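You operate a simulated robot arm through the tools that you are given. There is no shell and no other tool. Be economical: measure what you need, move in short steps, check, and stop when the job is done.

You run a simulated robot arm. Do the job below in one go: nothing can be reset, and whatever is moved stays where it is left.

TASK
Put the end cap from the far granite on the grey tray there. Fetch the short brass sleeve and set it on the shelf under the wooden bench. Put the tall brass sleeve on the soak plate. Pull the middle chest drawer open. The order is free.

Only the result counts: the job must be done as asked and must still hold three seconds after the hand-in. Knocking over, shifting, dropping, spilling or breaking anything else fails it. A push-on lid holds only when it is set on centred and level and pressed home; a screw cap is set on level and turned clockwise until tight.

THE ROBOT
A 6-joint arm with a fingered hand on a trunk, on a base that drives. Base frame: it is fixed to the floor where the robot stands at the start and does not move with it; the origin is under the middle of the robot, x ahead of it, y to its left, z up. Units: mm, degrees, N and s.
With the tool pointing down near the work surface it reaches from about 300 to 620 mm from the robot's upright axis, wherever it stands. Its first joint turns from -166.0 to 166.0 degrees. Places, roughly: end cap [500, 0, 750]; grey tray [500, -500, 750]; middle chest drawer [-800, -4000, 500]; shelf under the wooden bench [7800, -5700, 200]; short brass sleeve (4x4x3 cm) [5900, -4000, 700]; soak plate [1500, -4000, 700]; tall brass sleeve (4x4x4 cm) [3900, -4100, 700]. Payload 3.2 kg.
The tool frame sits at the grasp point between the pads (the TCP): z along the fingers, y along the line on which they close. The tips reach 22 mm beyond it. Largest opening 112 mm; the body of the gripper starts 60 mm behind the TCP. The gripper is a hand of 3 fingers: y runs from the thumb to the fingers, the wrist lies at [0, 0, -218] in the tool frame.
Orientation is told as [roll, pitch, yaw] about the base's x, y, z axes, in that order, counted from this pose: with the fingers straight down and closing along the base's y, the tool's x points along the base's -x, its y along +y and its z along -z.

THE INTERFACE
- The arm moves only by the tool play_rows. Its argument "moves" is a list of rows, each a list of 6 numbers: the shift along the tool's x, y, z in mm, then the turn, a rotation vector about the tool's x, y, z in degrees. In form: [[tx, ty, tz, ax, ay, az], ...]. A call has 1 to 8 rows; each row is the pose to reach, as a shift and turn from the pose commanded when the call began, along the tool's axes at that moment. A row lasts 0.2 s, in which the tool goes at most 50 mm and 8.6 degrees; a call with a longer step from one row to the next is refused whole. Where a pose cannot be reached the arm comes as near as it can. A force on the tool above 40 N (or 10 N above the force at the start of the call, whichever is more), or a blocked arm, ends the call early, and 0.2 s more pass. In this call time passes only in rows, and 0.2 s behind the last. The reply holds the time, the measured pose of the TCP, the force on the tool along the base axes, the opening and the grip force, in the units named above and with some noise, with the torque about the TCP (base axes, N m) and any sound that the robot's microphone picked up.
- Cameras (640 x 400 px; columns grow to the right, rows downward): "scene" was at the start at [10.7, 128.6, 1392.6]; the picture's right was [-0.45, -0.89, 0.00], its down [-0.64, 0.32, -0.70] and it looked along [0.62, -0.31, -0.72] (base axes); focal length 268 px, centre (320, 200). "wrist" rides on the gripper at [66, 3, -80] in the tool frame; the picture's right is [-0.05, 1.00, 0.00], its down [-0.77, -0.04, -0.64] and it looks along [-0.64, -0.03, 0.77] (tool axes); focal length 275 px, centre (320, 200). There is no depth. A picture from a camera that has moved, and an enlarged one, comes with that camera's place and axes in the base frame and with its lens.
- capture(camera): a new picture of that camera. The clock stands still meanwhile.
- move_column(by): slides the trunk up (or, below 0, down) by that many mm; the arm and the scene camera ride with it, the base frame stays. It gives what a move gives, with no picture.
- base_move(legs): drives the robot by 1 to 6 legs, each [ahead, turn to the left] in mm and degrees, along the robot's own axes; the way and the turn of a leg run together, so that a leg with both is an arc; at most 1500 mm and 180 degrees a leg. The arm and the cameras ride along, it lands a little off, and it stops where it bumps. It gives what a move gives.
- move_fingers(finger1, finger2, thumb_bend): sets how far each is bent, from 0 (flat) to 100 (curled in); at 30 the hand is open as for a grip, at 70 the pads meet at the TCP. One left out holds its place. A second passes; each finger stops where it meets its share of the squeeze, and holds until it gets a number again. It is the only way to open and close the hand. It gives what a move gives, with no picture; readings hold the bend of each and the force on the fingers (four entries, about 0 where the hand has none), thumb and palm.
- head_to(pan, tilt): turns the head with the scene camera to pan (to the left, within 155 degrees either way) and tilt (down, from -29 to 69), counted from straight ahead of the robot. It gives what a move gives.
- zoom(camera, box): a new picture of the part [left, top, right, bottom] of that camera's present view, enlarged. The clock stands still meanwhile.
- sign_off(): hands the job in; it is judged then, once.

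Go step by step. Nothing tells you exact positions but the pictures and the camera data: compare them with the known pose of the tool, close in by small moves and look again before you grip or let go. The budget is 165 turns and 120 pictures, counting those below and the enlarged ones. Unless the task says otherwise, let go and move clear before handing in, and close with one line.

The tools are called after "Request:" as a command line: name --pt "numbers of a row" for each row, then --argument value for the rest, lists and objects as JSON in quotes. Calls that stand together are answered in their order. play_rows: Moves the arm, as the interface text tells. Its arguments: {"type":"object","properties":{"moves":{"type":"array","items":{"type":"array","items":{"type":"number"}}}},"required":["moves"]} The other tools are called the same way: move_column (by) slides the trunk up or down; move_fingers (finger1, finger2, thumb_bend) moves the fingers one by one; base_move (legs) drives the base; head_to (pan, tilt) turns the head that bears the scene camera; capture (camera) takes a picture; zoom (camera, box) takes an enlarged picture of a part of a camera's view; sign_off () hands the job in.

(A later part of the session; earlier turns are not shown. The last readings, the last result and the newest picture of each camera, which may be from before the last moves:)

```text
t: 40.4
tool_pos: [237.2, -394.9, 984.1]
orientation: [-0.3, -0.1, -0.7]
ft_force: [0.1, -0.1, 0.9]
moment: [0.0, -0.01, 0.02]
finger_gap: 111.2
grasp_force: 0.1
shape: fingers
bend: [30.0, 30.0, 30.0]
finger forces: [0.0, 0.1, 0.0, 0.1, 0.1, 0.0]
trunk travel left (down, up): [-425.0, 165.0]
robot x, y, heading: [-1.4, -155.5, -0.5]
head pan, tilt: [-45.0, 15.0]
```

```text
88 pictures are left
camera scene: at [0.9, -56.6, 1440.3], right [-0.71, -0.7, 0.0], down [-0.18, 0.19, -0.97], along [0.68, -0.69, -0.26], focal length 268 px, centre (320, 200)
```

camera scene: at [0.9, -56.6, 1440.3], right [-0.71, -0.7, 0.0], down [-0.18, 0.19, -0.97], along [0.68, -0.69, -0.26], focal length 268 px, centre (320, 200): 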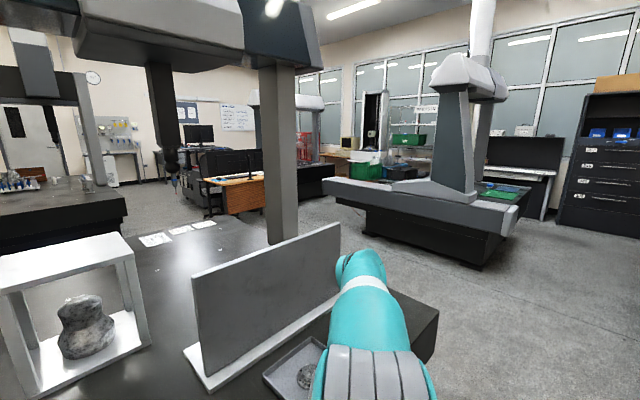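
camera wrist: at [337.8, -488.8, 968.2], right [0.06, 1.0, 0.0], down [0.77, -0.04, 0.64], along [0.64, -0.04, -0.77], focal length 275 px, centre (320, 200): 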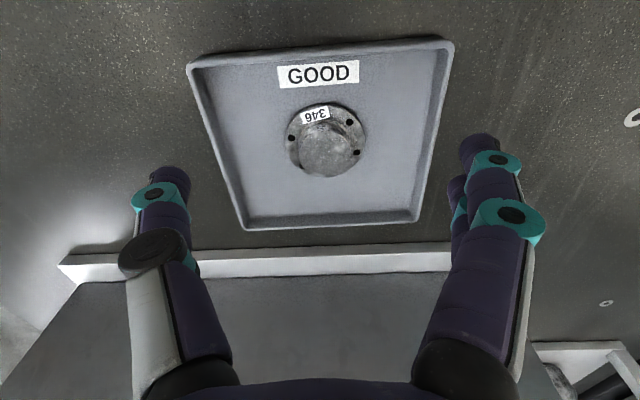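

Let me zoom on the areas where the chest and the soak plate should be.

Request:
head_to --pan -90 --tilt 20

Request:
zoom --camera "scene" --box '[220, 80, 480, 240]'

Request:
zoom --camera "scene" --box '[0, 60, 300, 240]'

```text
t: 41.5
tool_pos: [236.4, -396.4, 983.8]
orientation: [-0.2, -0.1, -0.7]
ft_force: [-0.3, 0.3, 0.0]
moment: [0.0, 0.0, 0.0]
finger_gap: 111.3
grasp_force: 0.1
shape: fingers
bend: [30.0, 30.0, 30.0]
finger forces: [0.0, 0.1, 0.0, 0.0, 0.1, 0.0]
trunk travel left (down, up): [-425.0, 165.0]
robot x, y, heading: [-6.5, -154.9, -0.8]
head pan, tilt: [-90.0, 20.0]
```

```text
2.46 times, centred on (350, 160) of scene
camera zoom: at [-65.3, -83.0, 1432.2], right [-1.0, 0.01, 0.0], down [0.0, 0.34, -0.94], along [-0.01, -0.94, -0.34], focal length 660 px, centre (246, 298)
```

zoom: 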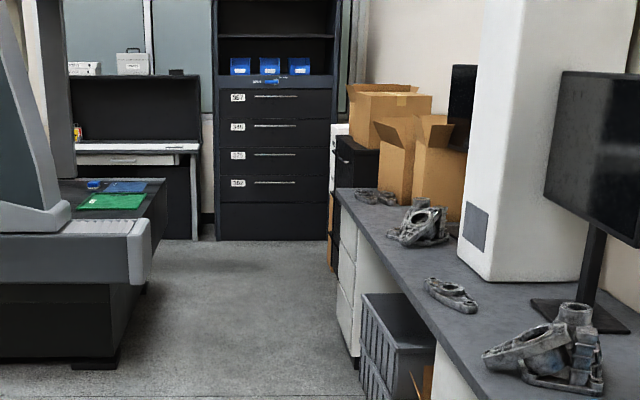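

```text
2.13 times, centred on (150, 150) of scene
camera zoom: at [-65.3, -83.0, 1432.2], right [-1.0, 0.01, 0.0], down [0.0, 0.34, -0.94], along [-0.01, -0.94, -0.34], focal length 572 px, centre (683, 307)
```

zoom: 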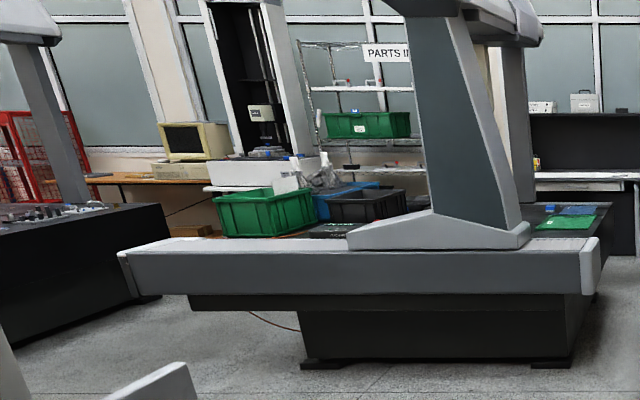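

Before driving I check the low object on the right of the path.

Request:
head_to --pan -95 --tilt 50

Request:
capture --camera "scene"

```text
t: 42.5
tool_pos: [237.1, -395.6, 984.4]
orientation: [-0.2, -0.1, -0.7]
ft_force: [1.0, 0.3, -0.8]
moment: [0.02, 0.01, 0.0]
finger_gap: 111.3
grasp_force: 0.0
shape: fingers
bend: [30.0, 30.0, 30.0]
finger forces: [0.0, 0.0, 0.0, 0.0, 0.0, 0.0]
trunk travel left (down, up): [-425.0, 165.0]
robot x, y, heading: [-2.3, -156.3, -0.4]
head pan, tilt: [-95.0, 50.0]
```

```text
85 pictures are left
camera scene: at [-71.9, -66.5, 1386.7], right [-1.0, 0.1, 0.0], down [0.07, 0.76, -0.64], along [-0.06, -0.64, -0.77], focal length 268 px, centre (320, 200)
```

scene: 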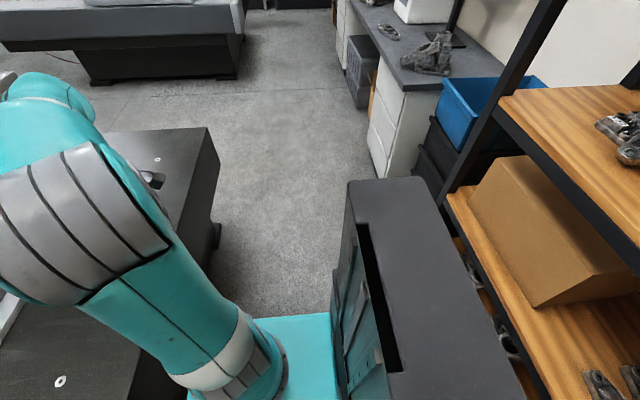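

Only the robot's own body there; the aisle runs from about x −620 to +300. I'll back 130 mm, turn right and drive down the aisle.

Request:
base_move --legs '[[-130, 0], [0, -90], [1500, 0], [800, 0]]'

Request:
head_to --pan 0 --tilt 20

Request:
capture --camera "scene"

Request:
head_to --pan 50 --tilt 20

Request:
capture --camera "scene"

```text
t: 58.2
tool_pos: [-352.0, -2660.8, 982.9]
orientation: [-0.2, -0.2, -90.2]
ft_force: [-0.7, 0.4, 0.5]
moment: [0.0, 0.02, -0.02]
finger_gap: 111.4
grasp_force: 0.1
shape: fingers
bend: [30.0, 30.0, 30.0]
finger forces: [0.0, 0.0, 0.0, 0.0, 0.0, 0.0]
trunk travel left (down, up): [-425.0, 165.0]
robot x, y, heading: [-115.2, -2417.7, -89.8]
head pan, tilt: [-95.0, 50.0]
```

```text
t: 60.0
tool_pos: [-352.3, -2659.8, 983.7]
orientation: [-0.2, -0.1, -90.2]
ft_force: [-0.2, -0.1, -0.1]
moment: [-0.03, 0.01, -0.01]
finger_gap: 111.4
grasp_force: 0.1
shape: fingers
bend: [30.0, 30.0, 30.0]
finger forces: [0.0, 0.0, 0.0, 0.1, 0.0, 0.0]
trunk travel left (down, up): [-425.0, 165.0]
robot x, y, heading: [-112.5, -2419.7, -90.1]
head pan, tilt: [0.0, 20.0]
```

```text
84 pictures are left
camera scene: at [50.3, -2451.2, 1432.2], right [-1.0, 0.0, 0.0], down [0.0, 0.34, -0.94], along [0.0, -0.94, -0.34], focal length 268 px, centre (320, 200)
```

scene: 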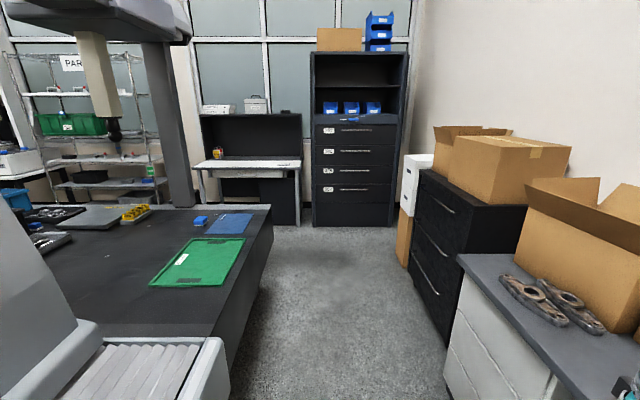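

```text
t: 61.1
tool_pos: [-350.9, -2660.8, 983.3]
orientation: [-0.2, -0.2, -90.2]
ft_force: [0.6, 1.5, -0.6]
moment: [-0.03, 0.0, 0.0]
finger_gap: 111.3
grasp_force: 0.0
shape: fingers
bend: [30.0, 30.0, 30.0]
finger forces: [0.1, 0.0, 0.0, 0.0, 0.0, 0.0]
trunk travel left (down, up): [-425.0, 165.0]
robot x, y, heading: [-112.7, -2416.0, -90.1]
head pan, tilt: [50.0, 20.0]
```

```text
83 pictures are left
camera scene: at [121.7, -2418.1, 1432.2], right [-0.64, -0.76, 0.0], down [-0.26, 0.22, -0.94], along [0.72, -0.61, -0.34], focal length 268 px, centre (320, 200)
```

scene: 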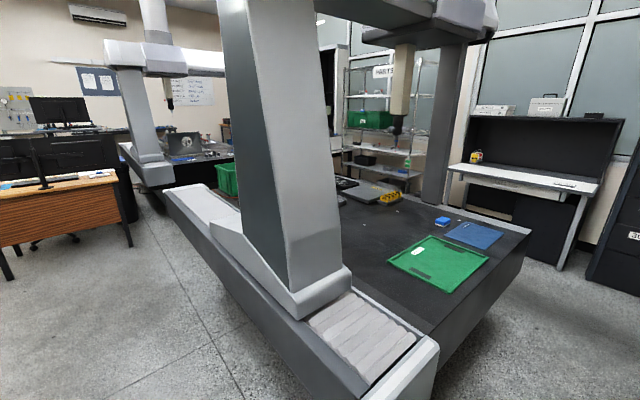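

The black three-drawer chest is at about (−750, −4130); the soak plate looks to be the dark grey plate near (1550, −4100) on the second granite. I'll drive next to the chest and face it.

Request:
base_move --legs '[[1500, 0], [215, 0], [0, -90]]'

Request:
head_to --pan 0 --tilt 45

Request:
capture --camera "scene"

```text
t: 73.7
tool_pos: [-345.3, -3895.1, 983.6]
orientation: [-0.2, -0.1, 178.8]
ft_force: [-0.4, -0.3, 0.0]
moment: [-0.02, 0.03, -0.01]
finger_gap: 111.3
grasp_force: 0.0
shape: fingers
bend: [30.0, 30.0, 30.0]
finger forces: [0.1, 0.0, 0.0, 0.0, 0.0, 0.0]
trunk travel left (down, up): [-425.0, 165.0]
robot x, y, heading: [-104.3, -4133.9, 179.2]
head pan, tilt: [50.0, 20.0]
```

```text
t: 74.9
tool_pos: [-346.7, -3895.8, 984.1]
orientation: [-0.2, -0.2, 179.0]
ft_force: [0.1, 0.2, -0.5]
moment: [0.0, 0.01, 0.01]
finger_gap: 111.4
grasp_force: 0.1
shape: fingers
bend: [30.0, 30.0, 30.0]
finger forces: [0.0, 0.1, 0.0, 0.0, 0.0, 0.0]
trunk travel left (down, up): [-425.0, 165.0]
robot x, y, heading: [-108.2, -4137.5, 178.8]
head pan, tilt: [0.0, 45.0]
```

```text
82 pictures are left
camera scene: at [-132.3, -4303.3, 1393.5], right [0.02, 1.0, 0.0], down [0.71, -0.01, -0.71], along [-0.71, 0.01, -0.71], focal length 268 px, centre (320, 200)
```

scene: 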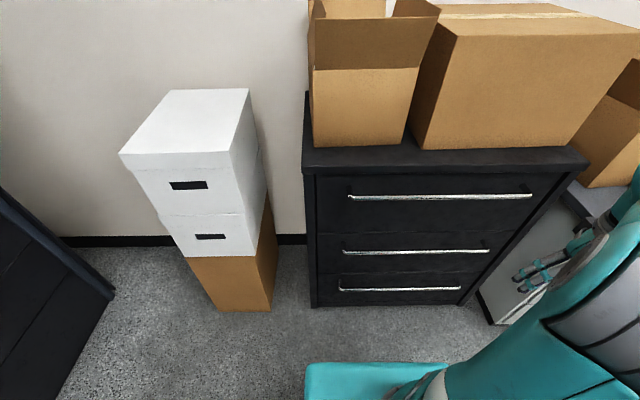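

The middle handle runs about y −4207…−3647 at z≈525. I'll extend the hand forward, then turn the tool horizontal with fingers closing vertically.

Request:
play_rows --pt "-46 7 0 0 0 0" --pt "-92 14 0 0 0 0" --pt "-138 21 0 0 0 0" --pt "-184 28 0 0 0 0" --pt "-230 35 0 0 0 0"

Request:
play_rows --pt "0 0 0 -4.619 -4.619 4.619" --pt "0 0 0 -9.238 -9.238 9.238" --pt "0 0 0 -13.857 -13.857 13.857" --pt "0 0 0 -18.475 -18.475 18.475" --pt "0 0 0 -23.094 -23.094 23.094" --pt "0 0 0 -27.713 -27.713 27.713" --pt "0 0 0 -32.332 -32.332 32.332" --pt "0 0 0 -36.95 -36.95 36.95"

Request:
play_rows --pt "0 0 0 -4.619 -4.619 4.619" --pt "0 0 0 -9.238 -9.238 9.238" --pt "0 0 0 -13.857 -13.857 13.857" --pt "0 0 0 -18.475 -18.475 18.475" --pt "0 0 0 -23.094 -23.094 23.094" --pt "0 0 0 -27.713 -27.713 27.713" --pt "0 0 0 -32.332 -32.332 32.332"

```text
t: 76.1
tool_pos: [-578.7, -3926.5, 983.0]
orientation: [-0.3, 0.1, 178.8]
ft_force: [0.5, 0.0, -0.3]
moment: [0.01, 0.01, 0.0]
finger_gap: 111.3
grasp_force: 0.1
shape: fingers
bend: [30.0, 30.0, 30.0]
finger forces: [0.0, 0.1, 0.1, 0.0, 0.0, 0.0]
trunk travel left (down, up): [-425.0, 165.0]
robot x, y, heading: [-105.5, -4134.6, 179.0]
head pan, tilt: [0.0, 45.0]
```

```text
t: 77.9
tool_pos: [-576.7, -3924.9, 985.0]
orientation: [48.5, -19.6, 130.2]
ft_force: [0.1, -0.6, -0.9]
moment: [-0.01, -0.01, 0.0]
finger_gap: 111.1
grasp_force: 0.0
shape: fingers
bend: [30.0, 30.0, 30.0]
finger forces: [0.1, 0.0, 0.0, 0.0, 0.0, 0.0]
trunk travel left (down, up): [-425.0, 165.0]
robot x, y, heading: [-107.5, -4137.6, 179.1]
head pan, tilt: [0.0, 45.0]
```

```text
t: 79.5
tool_pos: [-584.5, -3907.8, 1025.1]
orientation: [89.6, 0.2, 89.0]
ft_force: [0.8, -0.4, 0.7]
moment: [-0.05, -0.01, 0.02]
finger_gap: 111.2
grasp_force: 0.1
shape: fingers
bend: [30.0, 30.0, 30.0]
finger forces: [0.0, 0.0, 0.0, 0.0, 0.0, 0.0]
out of reach, approached as far as the arm can: row 5, 6, 7
trunk travel left (down, up): [-425.0, 165.0]
robot x, y, heading: [-107.6, -4135.3, 179.0]
head pan, tilt: [0.0, 45.0]
```

Orientation is right. Lower the trunk so the hand comes to the middle drawer's height, then look.

Request:
move_column --by -420

Request:
capture --camera "wrist"

Request:
capture --camera "scene"

```text
refused: -420 is not a number from -400 to 400
```

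```text
81 pictures are left
camera wrist: at [-506.2, -3976.0, 1029.6], right [-0.01, 0.05, 1.0], down [0.65, 0.76, -0.03], along [-0.76, 0.65, -0.04], focal length 275 px, centre (320, 200)
```

wrist: 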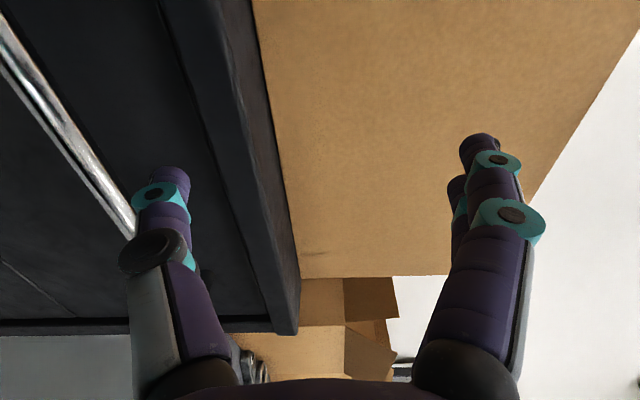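

```text
80 pictures are left
camera scene: at [-132.3, -4303.2, 1393.5], right [0.02, 1.0, 0.0], down [0.71, -0.01, -0.71], along [-0.71, 0.01, -0.71], focal length 268 px, centre (320, 200)
```

scene: 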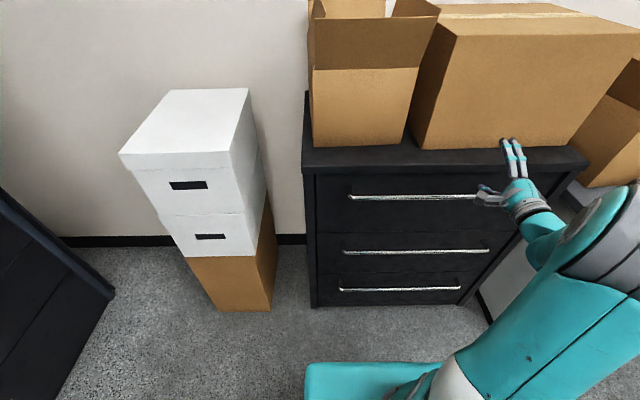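

Request:
move_column --by -400

Request:
capture --camera "wrist"

Request:
capture --camera "scene"

```text
t: 83.3
tool_pos: [-586.1, -3909.6, 625.0]
orientation: [89.3, 0.3, 89.1]
ft_force: [0.1, -0.2, -0.3]
moment: [0.02, 0.0, -0.02]
finger_gap: 111.3
grasp_force: 0.1
shape: fingers
bend: [30.0, 30.0, 30.0]
finger forces: [0.0, 0.1, 0.1, 0.1, 0.0, 0.0]
trunk travel left (down, up): [-25.0, 565.0]
robot x, y, heading: [-106.4, -4138.0, 179.1]
head pan, tilt: [0.0, 45.0]
```

```text
79 pictures are left
camera wrist: at [-506.2, -3976.1, 629.5], right [-0.01, 0.05, 1.0], down [0.65, 0.76, -0.03], along [-0.76, 0.65, -0.04], focal length 275 px, centre (320, 200)
```

wrist: 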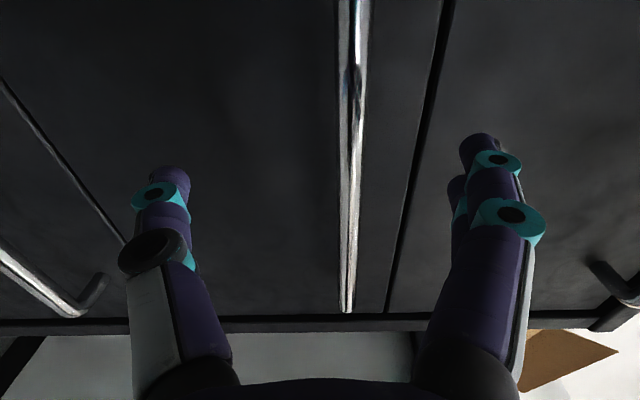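

```text
78 pictures are left
camera scene: at [-132.3, -4303.2, 993.5], right [0.02, 1.0, 0.0], down [0.71, -0.01, -0.71], along [-0.71, 0.01, -0.71], focal length 268 px, centre (320, 200)
```

scene: 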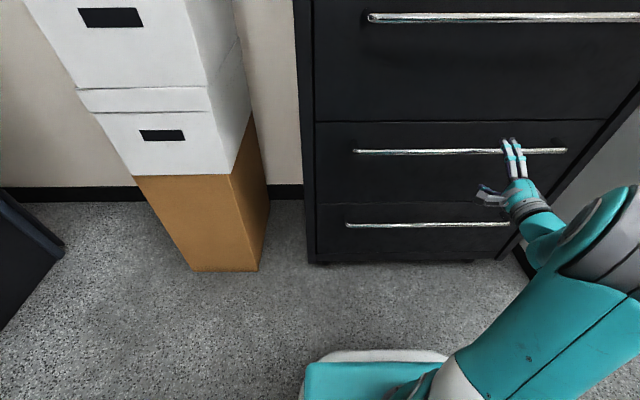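

Triangulating, the middle handle bar is at about x −635, z 642 (y −4220…−3731). I move up to it in small steps.

Request:
play_rows --pt "0 17 10 0 0 0"

```text
t: 83.7
tool_pos: [-594.9, -3910.0, 642.8]
orientation: [89.5, 0.3, 89.2]
ft_force: [0.9, 0.3, -0.4]
moment: [-0.01, 0.0, 0.01]
finger_gap: 111.5
grasp_force: 0.0
shape: fingers
bend: [30.0, 30.0, 30.0]
finger forces: [0.0, 0.0, 0.0, 0.0, 0.0, 0.0]
trunk travel left (down, up): [-25.0, 565.0]
robot x, y, heading: [-107.1, -4135.0, 179.0]
head pan, tilt: [0.0, 45.0]
```

Request:
play_rows --pt "0 0 15 0 0 0" --pt "0 0 28 0 0 0"

Request:
capture --camera "wrist"

Request:
zoom --camera "scene" --box '[440, 100, 600, 200]'

```text
t: 84.3
tool_pos: [-623.9, -3908.8, 642.7]
orientation: [89.5, 0.3, 89.0]
ft_force: [0.8, 0.9, -0.1]
moment: [-0.02, -0.01, 0.02]
finger_gap: 111.3
grasp_force: 0.1
shape: fingers
bend: [30.0, 30.0, 30.0]
finger forces: [0.0, 0.0, 0.1, 0.0, 0.0, 0.0]
trunk travel left (down, up): [-25.0, 565.0]
robot x, y, heading: [-104.3, -4138.2, 178.6]
head pan, tilt: [0.0, 45.0]
```

```text
77 pictures are left
camera wrist: at [-544.7, -3975.8, 645.8], right [-0.01, 0.05, 1.0], down [0.65, 0.76, -0.03], along [-0.76, 0.65, -0.04], focal length 275 px, centre (320, 200)
```

wrist: 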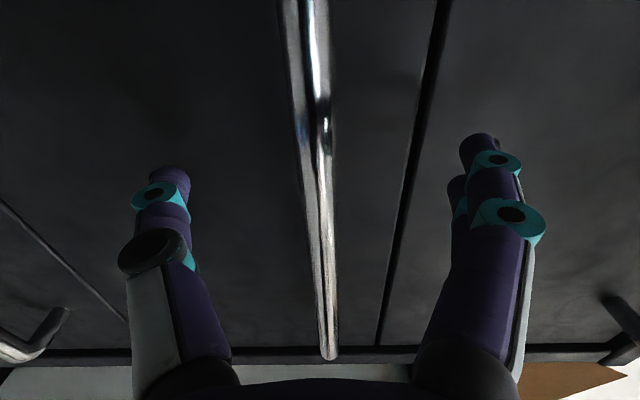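

```text
4.00 times, centred on (520, 150) of scene
camera zoom: at [-132.2, -4303.2, 993.5], right [0.02, 1.0, 0.0], down [0.71, -0.01, -0.71], along [-0.71, 0.01, -0.71], focal length 1073 px, centre (-480, 400)
```

zoom: 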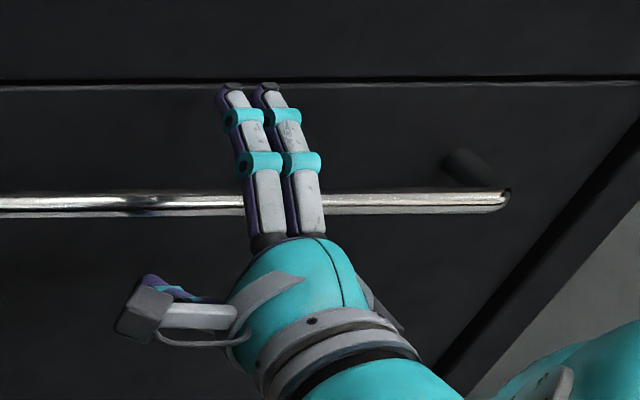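

The bar is right between the fingers and thumb. Closing.

Request:
move_fingers --finger1 75 --finger2 75 --thumb_bend 75

Request:
capture --camera "wrist"

```text
t: 85.3
tool_pos: [-623.4, -3908.8, 642.5]
orientation: [89.5, 0.4, 89.1]
ft_force: [-4.4, 1.1, 1.7]
moment: [-0.04, -0.02, -0.03]
finger_gap: 9.3
grasp_force: 10.8
shape: fingers
bend: [71.0, 71.0, 68.0]
finger forces: [6.1, 6.2, 0.0, 0.0, 9.0, 0.0]
trunk travel left (down, up): [-25.0, 565.0]
robot x, y, heading: [-107.4, -4134.8, 178.8]
head pan, tilt: [0.0, 45.0]
```

```text
75 pictures are left
camera wrist: at [-544.9, -3975.8, 645.7], right [-0.01, 0.05, 1.0], down [0.65, 0.76, -0.03], along [-0.76, 0.65, -0.04], focal length 275 px, centre (320, 200)
```

wrist: 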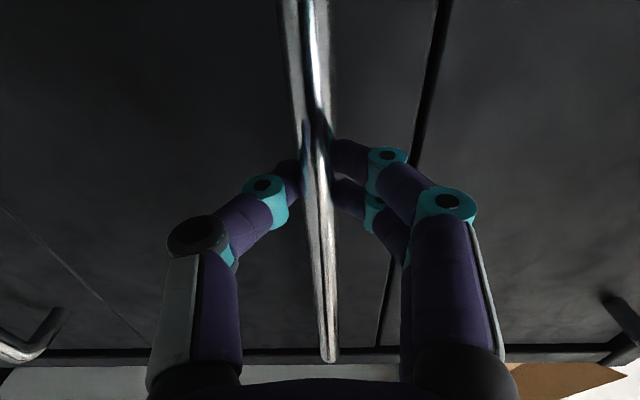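

The tips hook behind the bar. First a short pull with the arm to see the drawer give.

Request:
play_rows --pt "0 0 -10 0 0 0" --pt "0 0 -20 0 0 0" --pt "0 0 -30 0 0 0"

Request:
capture --camera "wrist"

```text
t: 86.1
tool_pos: [-593.1, -3909.8, 641.9]
orientation: [89.3, 0.2, 89.1]
ft_force: [-0.2, 0.7, -2.1]
moment: [-0.04, -0.04, -0.03]
finger_gap: 8.7
grasp_force: 9.1
shape: fingers
bend: [72.0, 72.0, 68.0]
finger forces: [4.9, 4.9, 0.1, 0.0, 9.1, 0.0]
trunk travel left (down, up): [-25.0, 565.0]
robot x, y, heading: [-109.1, -4138.1, 179.1]
head pan, tilt: [0.0, 45.0]
```

```text
74 pictures are left
camera wrist: at [-514.5, -3976.0, 646.3], right [-0.01, 0.05, 1.0], down [0.65, 0.76, -0.03], along [-0.76, 0.65, -0.04], focal length 275 px, centre (320, 200)
```

wrist: 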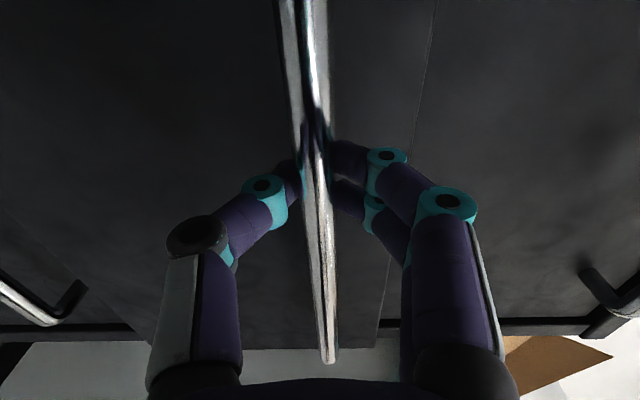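

The drawer is coming out. Now pull further by reversing the base.

Request:
base_move --legs '[[-170, 0]]'

Request:
capture --camera "scene"

Request:
capture --camera "wrist"

```text
t: 87.6
tool_pos: [-424.4, -3911.5, 642.8]
orientation: [89.4, 0.3, 89.1]
ft_force: [-0.9, -1.7, -3.3]
moment: [0.0, 0.02, -0.02]
finger_gap: 0.3
grasp_force: 3.3
shape: fingers
bend: [74.0, 74.0, 73.0]
finger forces: [0.0, 0.0, 0.0, 0.0, 5.6, 0.1]
trunk travel left (down, up): [-25.0, 565.0]
robot x, y, heading: [63.2, -4138.2, 179.2]
head pan, tilt: [0.0, 45.0]
```

```text
73 pictures are left
camera scene: at [37.5, -4306.3, 993.5], right [0.02, 1.0, 0.0], down [0.71, -0.01, -0.71], along [-0.71, 0.01, -0.71], focal length 268 px, centre (320, 200)
```

scene: 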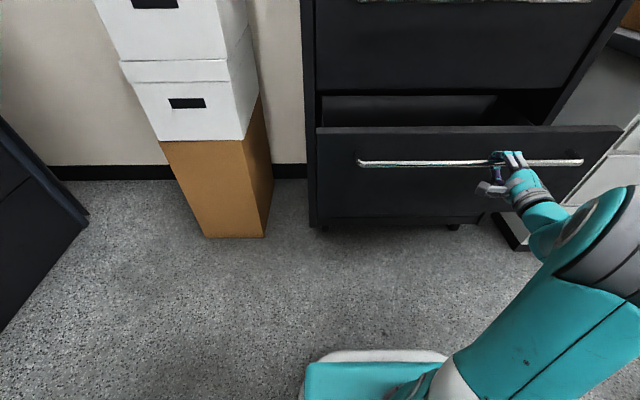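

```text
72 pictures are left
camera wrist: at [-345.0, -3979.6, 646.3], right [-0.01, 0.05, 1.0], down [0.65, 0.76, -0.03], along [-0.76, 0.65, -0.04], focal length 275 px, centre (320, 200)
```

wrist: 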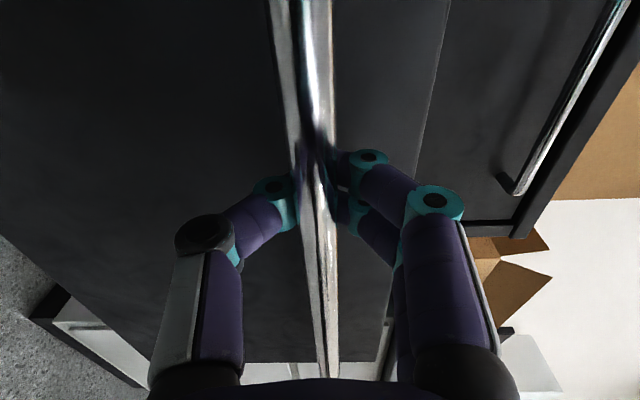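

It's open about 200 mm. I'll pull another 60 mm with the arm for margin.

Request:
play_rows --pt "0 0 -20 0 0 0" --pt "0 0 -40 0 0 0" --pt "0 0 -60 0 0 0"

Request:
capture --camera "scene"

```text
t: 88.4
tool_pos: [-361.7, -3913.1, 642.9]
orientation: [89.3, 0.3, 89.2]
ft_force: [0.5, 0.0, -2.5]
moment: [-0.05, 0.02, 0.01]
finger_gap: 0.1
grasp_force: 1.1
shape: fingers
bend: [74.0, 74.0, 73.0]
finger forces: [0.0, 0.1, 0.1, 0.1, 2.1, 0.0]
trunk travel left (down, up): [-25.0, 565.0]
robot x, y, heading: [64.1, -4139.9, 179.2]
head pan, tilt: [0.0, 45.0]
```

```text
71 pictures are left
camera scene: at [37.6, -4306.2, 993.5], right [0.02, 1.0, 0.0], down [0.71, -0.01, -0.71], along [-0.71, 0.01, -0.71], focal length 268 px, centre (320, 200)
```

scene: 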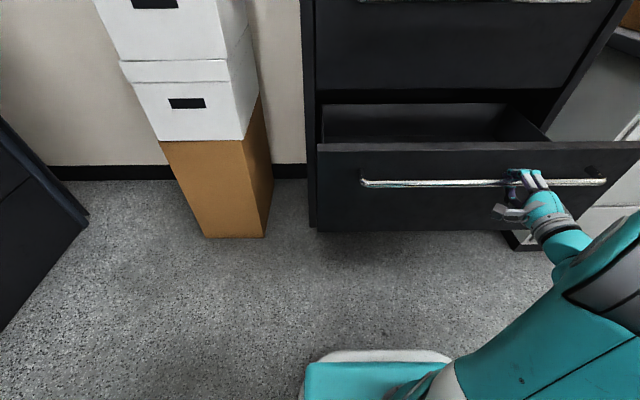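

The drawer is open by about 260 mm. Release and back off.

Request:
move_fingers --finger1 30 --finger2 30 --thumb_bend 30

Request:
play_rows --pt "0 0 -20 0 0 0" --pt "0 0 -40 0 0 0"

Request:
capture --camera "scene"

```text
t: 89.4
tool_pos: [-363.7, -3912.2, 642.7]
orientation: [89.4, 0.3, 89.2]
ft_force: [-0.9, 0.8, -0.5]
moment: [0.0, 0.0, 0.03]
finger_gap: 110.9
grasp_force: 0.0
shape: fingers
bend: [30.0, 30.0, 30.0]
finger forces: [0.0, 0.1, 0.0, 0.0, 0.0, 0.0]
trunk travel left (down, up): [-25.0, 565.0]
robot x, y, heading: [63.7, -4141.3, 178.9]
head pan, tilt: [0.0, 45.0]
```

```text
t: 90.0
tool_pos: [-323.4, -3912.5, 643.5]
orientation: [89.5, 0.2, 89.3]
ft_force: [0.2, 0.5, 0.3]
moment: [0.01, -0.01, -0.02]
finger_gap: 111.2
grasp_force: 0.0
shape: fingers
bend: [30.0, 30.0, 30.0]
finger forces: [0.0, 0.0, 0.0, 0.0, 0.0, 0.1]
trunk travel left (down, up): [-25.0, 565.0]
robot x, y, heading: [62.8, -4141.2, 179.1]
head pan, tilt: [0.0, 45.0]
```

```text
70 pictures are left
camera scene: at [37.7, -4306.2, 993.5], right [0.02, 1.0, 0.0], down [0.71, -0.01, -0.71], along [-0.71, 0.01, -0.71], focal length 268 px, centre (320, 200)
```

scene: 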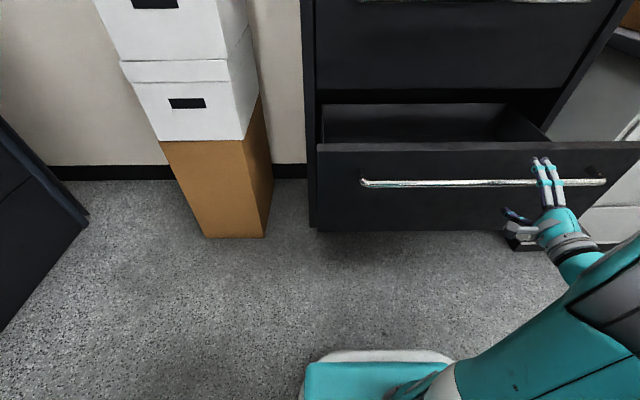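

Drawer stays open and the hand is clear. Raise the trunk and turn the tool back down.

Request:
move_column --by 400

Request:
play_rows --pt "0 0 0 4.619 4.619 -4.619" --pt "0 0 0 9.238 9.238 -9.238" --pt "0 0 0 13.857 13.857 -13.857" --pt "0 0 0 18.475 18.475 -18.475" --pt "0 0 0 23.094 23.094 -23.094" --pt "0 0 0 27.713 27.713 -27.713" --pt "0 0 0 32.332 32.332 -32.332" --pt "0 0 0 36.95 36.95 -36.95"

Request:
play_rows --pt "0 0 0 4.619 4.619 -4.619" --pt "0 0 0 9.238 9.238 -9.238" --pt "0 0 0 13.857 13.857 -13.857" --pt "0 0 0 18.475 18.475 -18.475" --pt "0 0 0 23.094 23.094 -23.094" --pt "0 0 0 27.713 27.713 -27.713" --pt "0 0 0 32.332 32.332 -32.332"

```text
t: 93.8
tool_pos: [-323.2, -3913.9, 1043.3]
orientation: [89.4, 0.2, 89.2]
ft_force: [-0.6, -0.2, 0.2]
moment: [-0.02, -0.01, 0.0]
finger_gap: 111.4
grasp_force: 0.0
shape: fingers
bend: [30.0, 30.0, 30.0]
finger forces: [0.0, 0.0, 0.0, 0.0, 0.1, 0.0]
trunk travel left (down, up): [-425.0, 165.0]
robot x, y, heading: [65.1, -4140.9, 179.4]
head pan, tilt: [0.0, 45.0]
```

```text
t: 95.6
tool_pos: [-324.4, -3912.8, 1042.3]
orientation: [41.3, -18.7, 137.8]
ft_force: [-0.8, -0.3, -0.5]
moment: [0.02, 0.0, 0.02]
finger_gap: 111.4
grasp_force: 0.0
shape: fingers
bend: [30.0, 30.0, 30.0]
finger forces: [0.0, 0.0, 0.1, 0.1, 0.0, 0.0]
trunk travel left (down, up): [-425.0, 165.0]
robot x, y, heading: [65.6, -4145.1, 179.1]
head pan, tilt: [0.0, 45.0]
```

```text
t: 97.2
tool_pos: [-323.2, -3912.0, 1043.1]
orientation: [0.2, 0.8, 179.3]
ft_force: [-0.7, 0.9, 0.0]
moment: [-0.02, -0.02, 0.01]
finger_gap: 111.4
grasp_force: 0.0
shape: fingers
bend: [30.0, 30.0, 30.0]
finger forces: [0.1, 0.0, 0.0, 0.1, 0.0, 0.1]
trunk travel left (down, up): [-425.0, 165.0]
robot x, y, heading: [62.5, -4139.6, 179.0]
head pan, tilt: [0.0, 45.0]
```

Tuck the hand, drive out behind the second granite and look along +x.

Request:
play_rows --pt "45 0 0 0 0 0" --pt "90 0 0 0 0 0" --pt "135 0 0 0 0 0"

Request:
base_move --legs '[[90, 0], [0, 90], [670, 0], [0, 90]]'

Request:
head_to --pan 5 --tilt 22

Request:
capture --camera "scene"

```text
t: 98.0
tool_pos: [-189.8, -3912.9, 1044.5]
orientation: [0.2, 0.6, 179.0]
ft_force: [-0.6, -0.8, 0.4]
moment: [-0.02, -0.05, 0.02]
finger_gap: 111.2
grasp_force: 0.0
shape: fingers
bend: [30.0, 30.0, 30.0]
finger forces: [0.0, 0.0, 0.0, 0.1, 0.0, 0.0]
trunk travel left (down, up): [-425.0, 165.0]
robot x, y, heading: [64.2, -4141.7, 179.0]
head pan, tilt: [0.0, 45.0]
```

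```text
t: 110.1
tool_pos: [203.8, -5039.0, 1043.9]
orientation: [0.1, 0.6, -1.0]
ft_force: [0.1, 0.1, 0.1]
moment: [-0.01, 0.02, 0.01]
finger_gap: 111.3
grasp_force: 0.1
shape: fingers
bend: [30.0, 30.0, 30.0]
finger forces: [0.1, 0.0, 0.0, 0.0, 0.0, 0.0]
trunk travel left (down, up): [-425.0, 165.0]
robot x, y, heading: [-49.2, -4808.3, -0.9]
head pan, tilt: [0.0, 45.0]
```

```text
t: 111.0
tool_pos: [204.6, -5038.9, 1043.9]
orientation: [0.0, 0.6, -1.0]
ft_force: [0.3, 0.4, 0.2]
moment: [-0.01, 0.01, 0.0]
finger_gap: 111.1
grasp_force: 0.0
shape: fingers
bend: [30.0, 30.0, 30.0]
finger forces: [0.1, 0.0, 0.0, 0.0, 0.0, 0.0]
trunk travel left (down, up): [-425.0, 165.0]
robot x, y, heading: [-48.7, -4816.0, -1.2]
head pan, tilt: [5.0, 22.0]
```

```text
69 pictures are left
camera scene: at [-14.5, -4639.9, 1428.9], right [0.07, -1.0, 0.0], down [-0.37, -0.03, -0.93], along [0.92, 0.07, -0.38], focal length 268 px, centre (320, 200)
```

scene: 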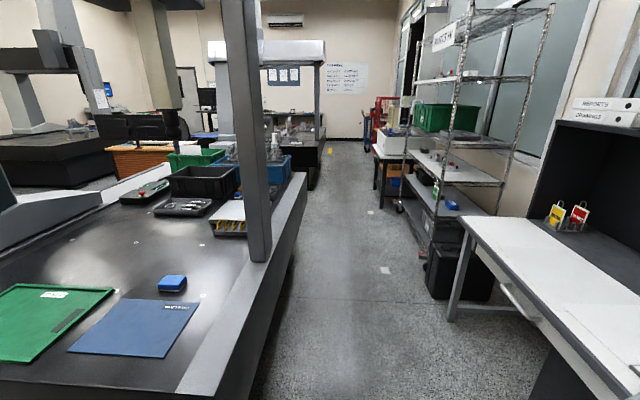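

The corridor behind the granite is clear. Zoom at the items around the expected soak plate.

Request:
zoom --camera "scene" --box '[100, 120, 340, 270]'

Request:
base_move --legs '[[1500, 1]]'

Request:
head_to --pan 80 --tilt 35

Request:
capture --camera "scene"

```text
2.67 times, centred on (220, 195) of scene
camera zoom: at [-14.5, -4639.9, 1428.9], right [0.07, -1.0, 0.0], down [-0.37, -0.03, -0.93], along [0.92, 0.07, -0.38], focal length 715 px, centre (587, 213)
```

zoom: 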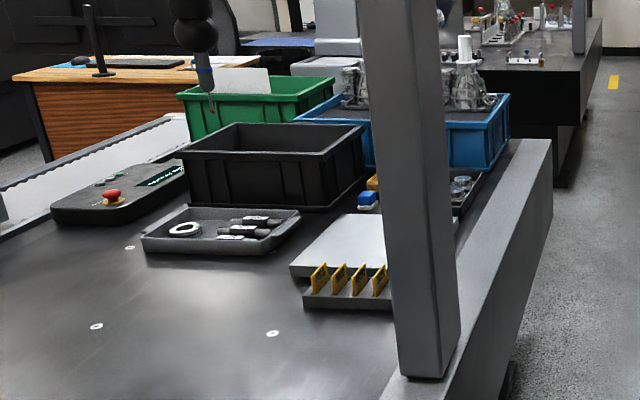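

```text
t: 118.4
tool_pos: [1710.0, -5051.5, 1045.1]
orientation: [0.1, 0.6, -0.3]
ft_force: [0.3, 0.9, -0.4]
moment: [0.01, -0.03, -0.02]
finger_gap: 111.2
grasp_force: 0.1
shape: fingers
bend: [30.0, 30.0, 30.0]
finger forces: [0.0, 0.0, 0.1, 0.0, 0.1, 0.0]
trunk travel left (down, up): [-425.0, 165.0]
robot x, y, heading: [1458.4, -4826.0, -0.0]
head pan, tilt: [5.0, 22.0]
```

```text
t: 119.9
tool_pos: [1711.1, -5051.3, 1044.3]
orientation: [0.2, 0.5, -0.2]
ft_force: [-0.2, 0.0, -0.3]
moment: [0.0, -0.01, 0.02]
finger_gap: 111.2
grasp_force: 0.0
shape: fingers
bend: [30.0, 30.0, 30.0]
finger forces: [0.0, 0.0, 0.0, 0.0, 0.1, 0.0]
trunk travel left (down, up): [-425.0, 165.0]
robot x, y, heading: [1453.1, -4824.7, -0.2]
head pan, tilt: [80.0, 35.0]
```

```text
67 pictures are left
camera scene: at [1409.2, -4575.8, 1408.3], right [0.98, -0.18, 0.0], down [-0.1, -0.56, -0.82], along [0.15, 0.81, -0.57], focal length 268 px, centre (320, 200)
```

scene: 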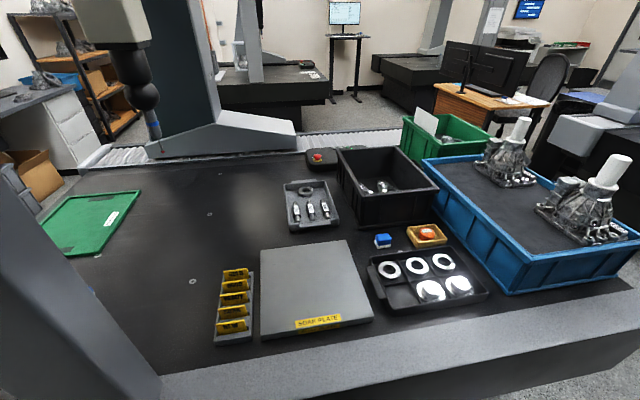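

The plate is labelled SOAK PLATE, centre about (1480, −4066). First get the tall sleeve: bring the hand in front of the robot and drive on along the corridor.

Request:
play_rows --pt "-20 46 0 0 0 0" --pt "-40 90 0 0 0 0" --pt "-60 135 0 0 0 0" --pt "-75 180 0 0 0 0" --pt "-80 226 0 0 0 0"

Request:
base_move --legs '[[1400, 1.5]]'

Request:
head_to --pan 25 --tilt 20

Request:
capture --camera "scene"

```text
refused: row 1 steps farther than a row can; nothing moved
```

```text
t: 126.9
tool_pos: [3119.3, -5026.4, 1044.3]
orientation: [0.0, 0.5, 1.5]
ft_force: [0.4, -1.2, 0.0]
moment: [0.02, -0.02, 0.01]
finger_gap: 111.4
grasp_force: 0.0
shape: fingers
bend: [30.0, 30.0, 30.0]
finger forces: [0.0, 0.0, 0.0, 0.1, 0.0, 0.1]
trunk travel left (down, up): [-425.0, 165.0]
robot x, y, heading: [2859.0, -4813.4, 1.6]
head pan, tilt: [80.0, 35.0]
```

```text
t: 128.1
tool_pos: [3119.2, -5027.6, 1045.4]
orientation: [0.1, 0.5, 1.6]
ft_force: [-0.9, -0.9, 0.1]
moment: [0.04, 0.04, -0.03]
finger_gap: 111.1
grasp_force: 0.0
shape: fingers
bend: [30.0, 30.0, 30.0]
finger forces: [0.1, 0.0, 0.0, 0.0, 0.1, 0.0]
trunk travel left (down, up): [-425.0, 165.0]
robot x, y, heading: [2857.1, -4815.1, 1.5]
head pan, tilt: [25.0, 20.0]
```

```text
66 pictures are left
camera scene: at [2874.2, -4606.3, 1432.2], right [0.45, -0.89, 0.0], down [-0.31, -0.15, -0.94], along [0.84, 0.42, -0.34], focal length 268 px, centre (320, 200)
```

scene: 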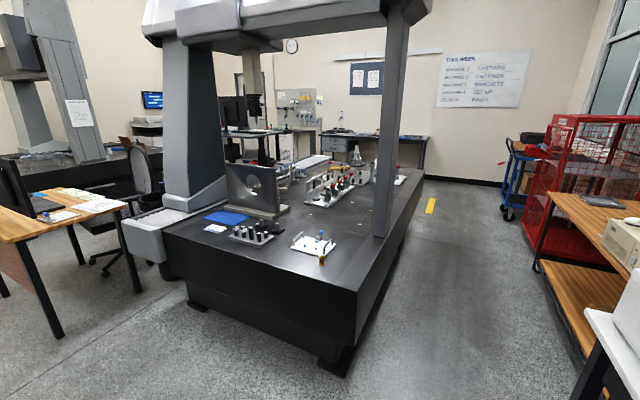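

The brass sleeve seems to be at pixel (322, 259), about (3876, −4115). Zoom there.

Request:
zoom --camera "scene" --box '[200, 190, 420, 330]'

Request:
play_rows --pt "-18 42 0 0 0 0" --pt "-36 84 0 0 0 0" --pt "-54 126 0 0 0 0" --pt "-67 170 0 0 0 0" --pt "-75 215 0 0 0 0"

```text
2.86 times, centred on (310, 260) of scene
camera zoom: at [2874.2, -4606.3, 1432.2], right [0.45, -0.89, 0.0], down [-0.31, -0.15, -0.94], along [0.84, 0.42, -0.34], focal length 766 px, centre (349, 29)
```

zoom: 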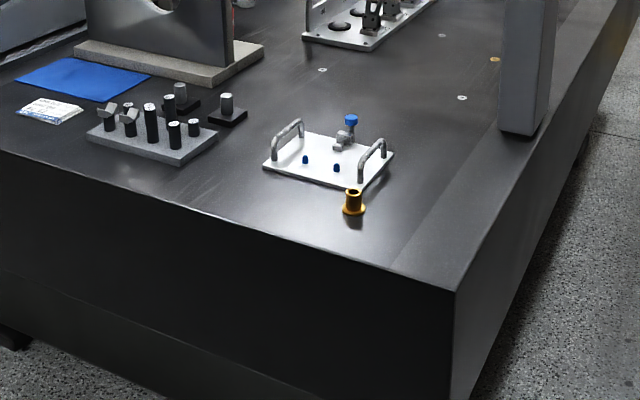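

```text
t: 129.3
tool_pos: [3189.8, -4808.8, 1042.5]
orientation: [0.1, 0.7, 1.5]
ft_force: [-0.6, 0.3, -0.8]
moment: [0.0, 0.01, -0.01]
finger_gap: 111.2
grasp_force: 0.1
shape: fingers
bend: [30.0, 30.0, 30.0]
finger forces: [0.0, 0.1, 0.0, 0.1, 0.1, 0.0]
trunk travel left (down, up): [-425.0, 165.0]
robot x, y, heading: [2858.7, -4810.7, 1.3]
head pan, tilt: [25.0, 20.0]
```

It's a flanged brass bush at about (3843, −4130), ~65 mm before the fixture plate with handles. I'll park to the west of it, facing +x.

Request:
base_move --legs '[[0, 53], [800, 0], [0, -54.4]]'

Request:
head_to --pan -15 --tilt 50

Request:
capture --camera "scene"

Request:
capture --camera "wrist"

```text
t: 138.5
tool_pos: [3655.7, -4156.1, 1042.4]
orientation: [0.1, 0.6, 0.0]
ft_force: [0.6, -0.2, 0.7]
moment: [0.01, -0.03, -0.02]
finger_gap: 111.3
grasp_force: 0.0
shape: fingers
bend: [30.0, 30.0, 30.0]
finger forces: [0.0, 0.0, 0.0, 0.0, 0.1, 0.0]
trunk travel left (down, up): [-425.0, 165.0]
robot x, y, heading: [3322.9, -4147.2, -0.1]
head pan, tilt: [25.0, 20.0]
```

```text
t: 139.6
tool_pos: [3654.9, -4157.6, 1043.6]
orientation: [0.1, 0.6, 0.0]
ft_force: [0.3, 0.0, -0.3]
moment: [-0.01, -0.04, -0.02]
finger_gap: 111.0
grasp_force: 0.1
shape: fingers
bend: [30.0, 30.0, 30.0]
finger forces: [0.0, 0.0, 0.1, 0.0, 0.0, 0.0]
trunk travel left (down, up): [-425.0, 165.0]
robot x, y, heading: [3325.1, -4150.9, 0.0]
head pan, tilt: [-15.0, 50.0]
```

```text
64 pictures are left
camera scene: at [3334.9, -4003.0, 1386.6], right [-0.26, -0.97, 0.0], down [-0.74, 0.2, -0.64], along [0.62, -0.17, -0.77], focal length 268 px, centre (320, 200)
```

scene: 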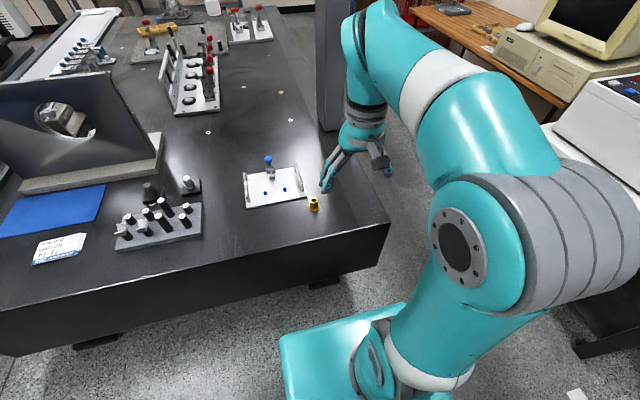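

```text
63 pictures are left
camera wrist: at [3589.4, -4153.2, 1124.2], right [0.05, 1.0, 0.0], down [0.78, -0.04, 0.63], along [0.63, -0.03, -0.78], focal length 275 px, centre (320, 200)
```

wrist: 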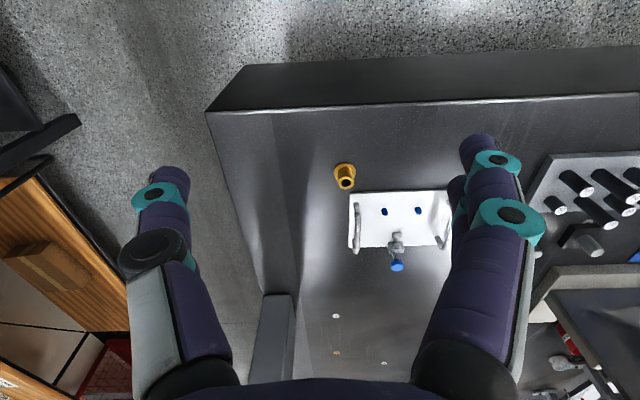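

Both views agree: sleeve base at about (3856, −4124, 717). Move above it and look again.

Request:
play_rows --pt "-29 5 26 0 0 0" --pt "-58 9 52 0 0 0" --pt "-87 14 78 0 0 0" --pt "-116 18 104 0 0 0" --pt "-145 23 130 0 0 0" --pt "-174 28 156 0 0 0" --pt "-203 32 182 0 0 0"

Request:
capture --camera "wrist"

Request:
zoom --camera "scene" --box '[240, 150, 400, 250]'

```text
t: 141.2
tool_pos: [3857.4, -4125.0, 857.1]
orientation: [0.1, 0.5, 0.1]
ft_force: [0.3, 0.1, 0.0]
moment: [0.01, 0.02, 0.01]
finger_gap: 111.2
grasp_force: 0.0
shape: fingers
bend: [30.0, 30.0, 30.0]
finger forces: [0.0, 0.0, 0.0, 0.1, 0.0, 0.0]
trunk travel left (down, up): [-425.0, 165.0]
robot x, y, heading: [3319.3, -4146.7, 0.0]
head pan, tilt: [-15.0, 50.0]
```

```text
62 pictures are left
camera wrist: at [3791.0, -4122.1, 939.2], right [0.05, 1.0, 0.0], down [0.78, -0.04, 0.63], along [0.63, -0.03, -0.78], focal length 275 px, centre (320, 200)
```

wrist: 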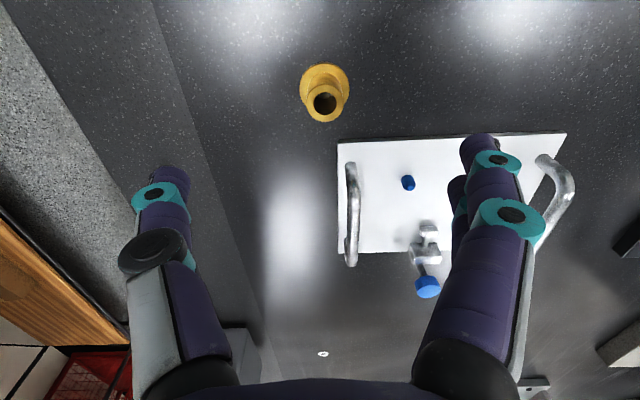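

```text
4.00 times, centred on (320, 200) of scene
camera zoom: at [3335.2, -4003.0, 1386.6], right [-0.26, -0.97, 0.0], down [-0.74, 0.2, -0.64], along [0.62, -0.17, -0.77], focal length 1073 px, centre (320, 200)
```

zoom: 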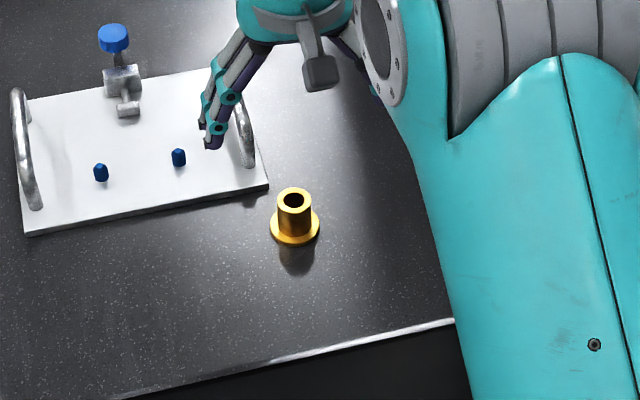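

Aligned well. Descend and check near the sleeve.

Request:
play_rows --pt "-3 3 35 0 0 0" --pt "-6 4 70 0 0 0"

Request:
capture --camera "wrist"

Request:
zoom --camera "scene" --box '[240, 150, 400, 250]'

```text
t: 141.8
tool_pos: [3862.9, -4120.3, 787.7]
orientation: [0.0, 0.6, 0.0]
ft_force: [-0.7, -0.9, -0.2]
moment: [0.02, 0.0, 0.01]
finger_gap: 111.5
grasp_force: 0.1
shape: fingers
bend: [30.0, 30.0, 30.0]
finger forces: [0.0, 0.0, 0.1, 0.0, 0.1, 0.1]
trunk travel left (down, up): [-425.0, 165.0]
robot x, y, heading: [3322.1, -4145.6, -0.3]
head pan, tilt: [-15.0, 50.0]
```

```text
60 pictures are left
camera wrist: at [3796.3, -4116.5, 868.5], right [0.05, 1.0, 0.0], down [0.78, -0.04, 0.63], along [0.63, -0.03, -0.78], focal length 275 px, centre (320, 200)
```

wrist: 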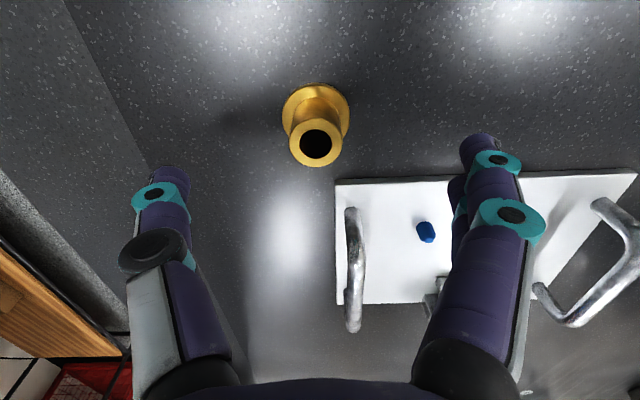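

```text
4.00 times, centred on (320, 200) of scene
camera zoom: at [3335.1, -4003.0, 1386.6], right [-0.26, -0.97, 0.0], down [-0.74, 0.2, -0.64], along [0.62, -0.17, -0.77], focal length 1073 px, centre (320, 200)
```

zoom: 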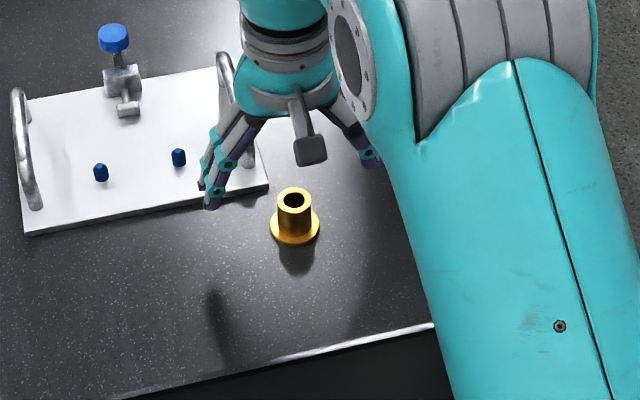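

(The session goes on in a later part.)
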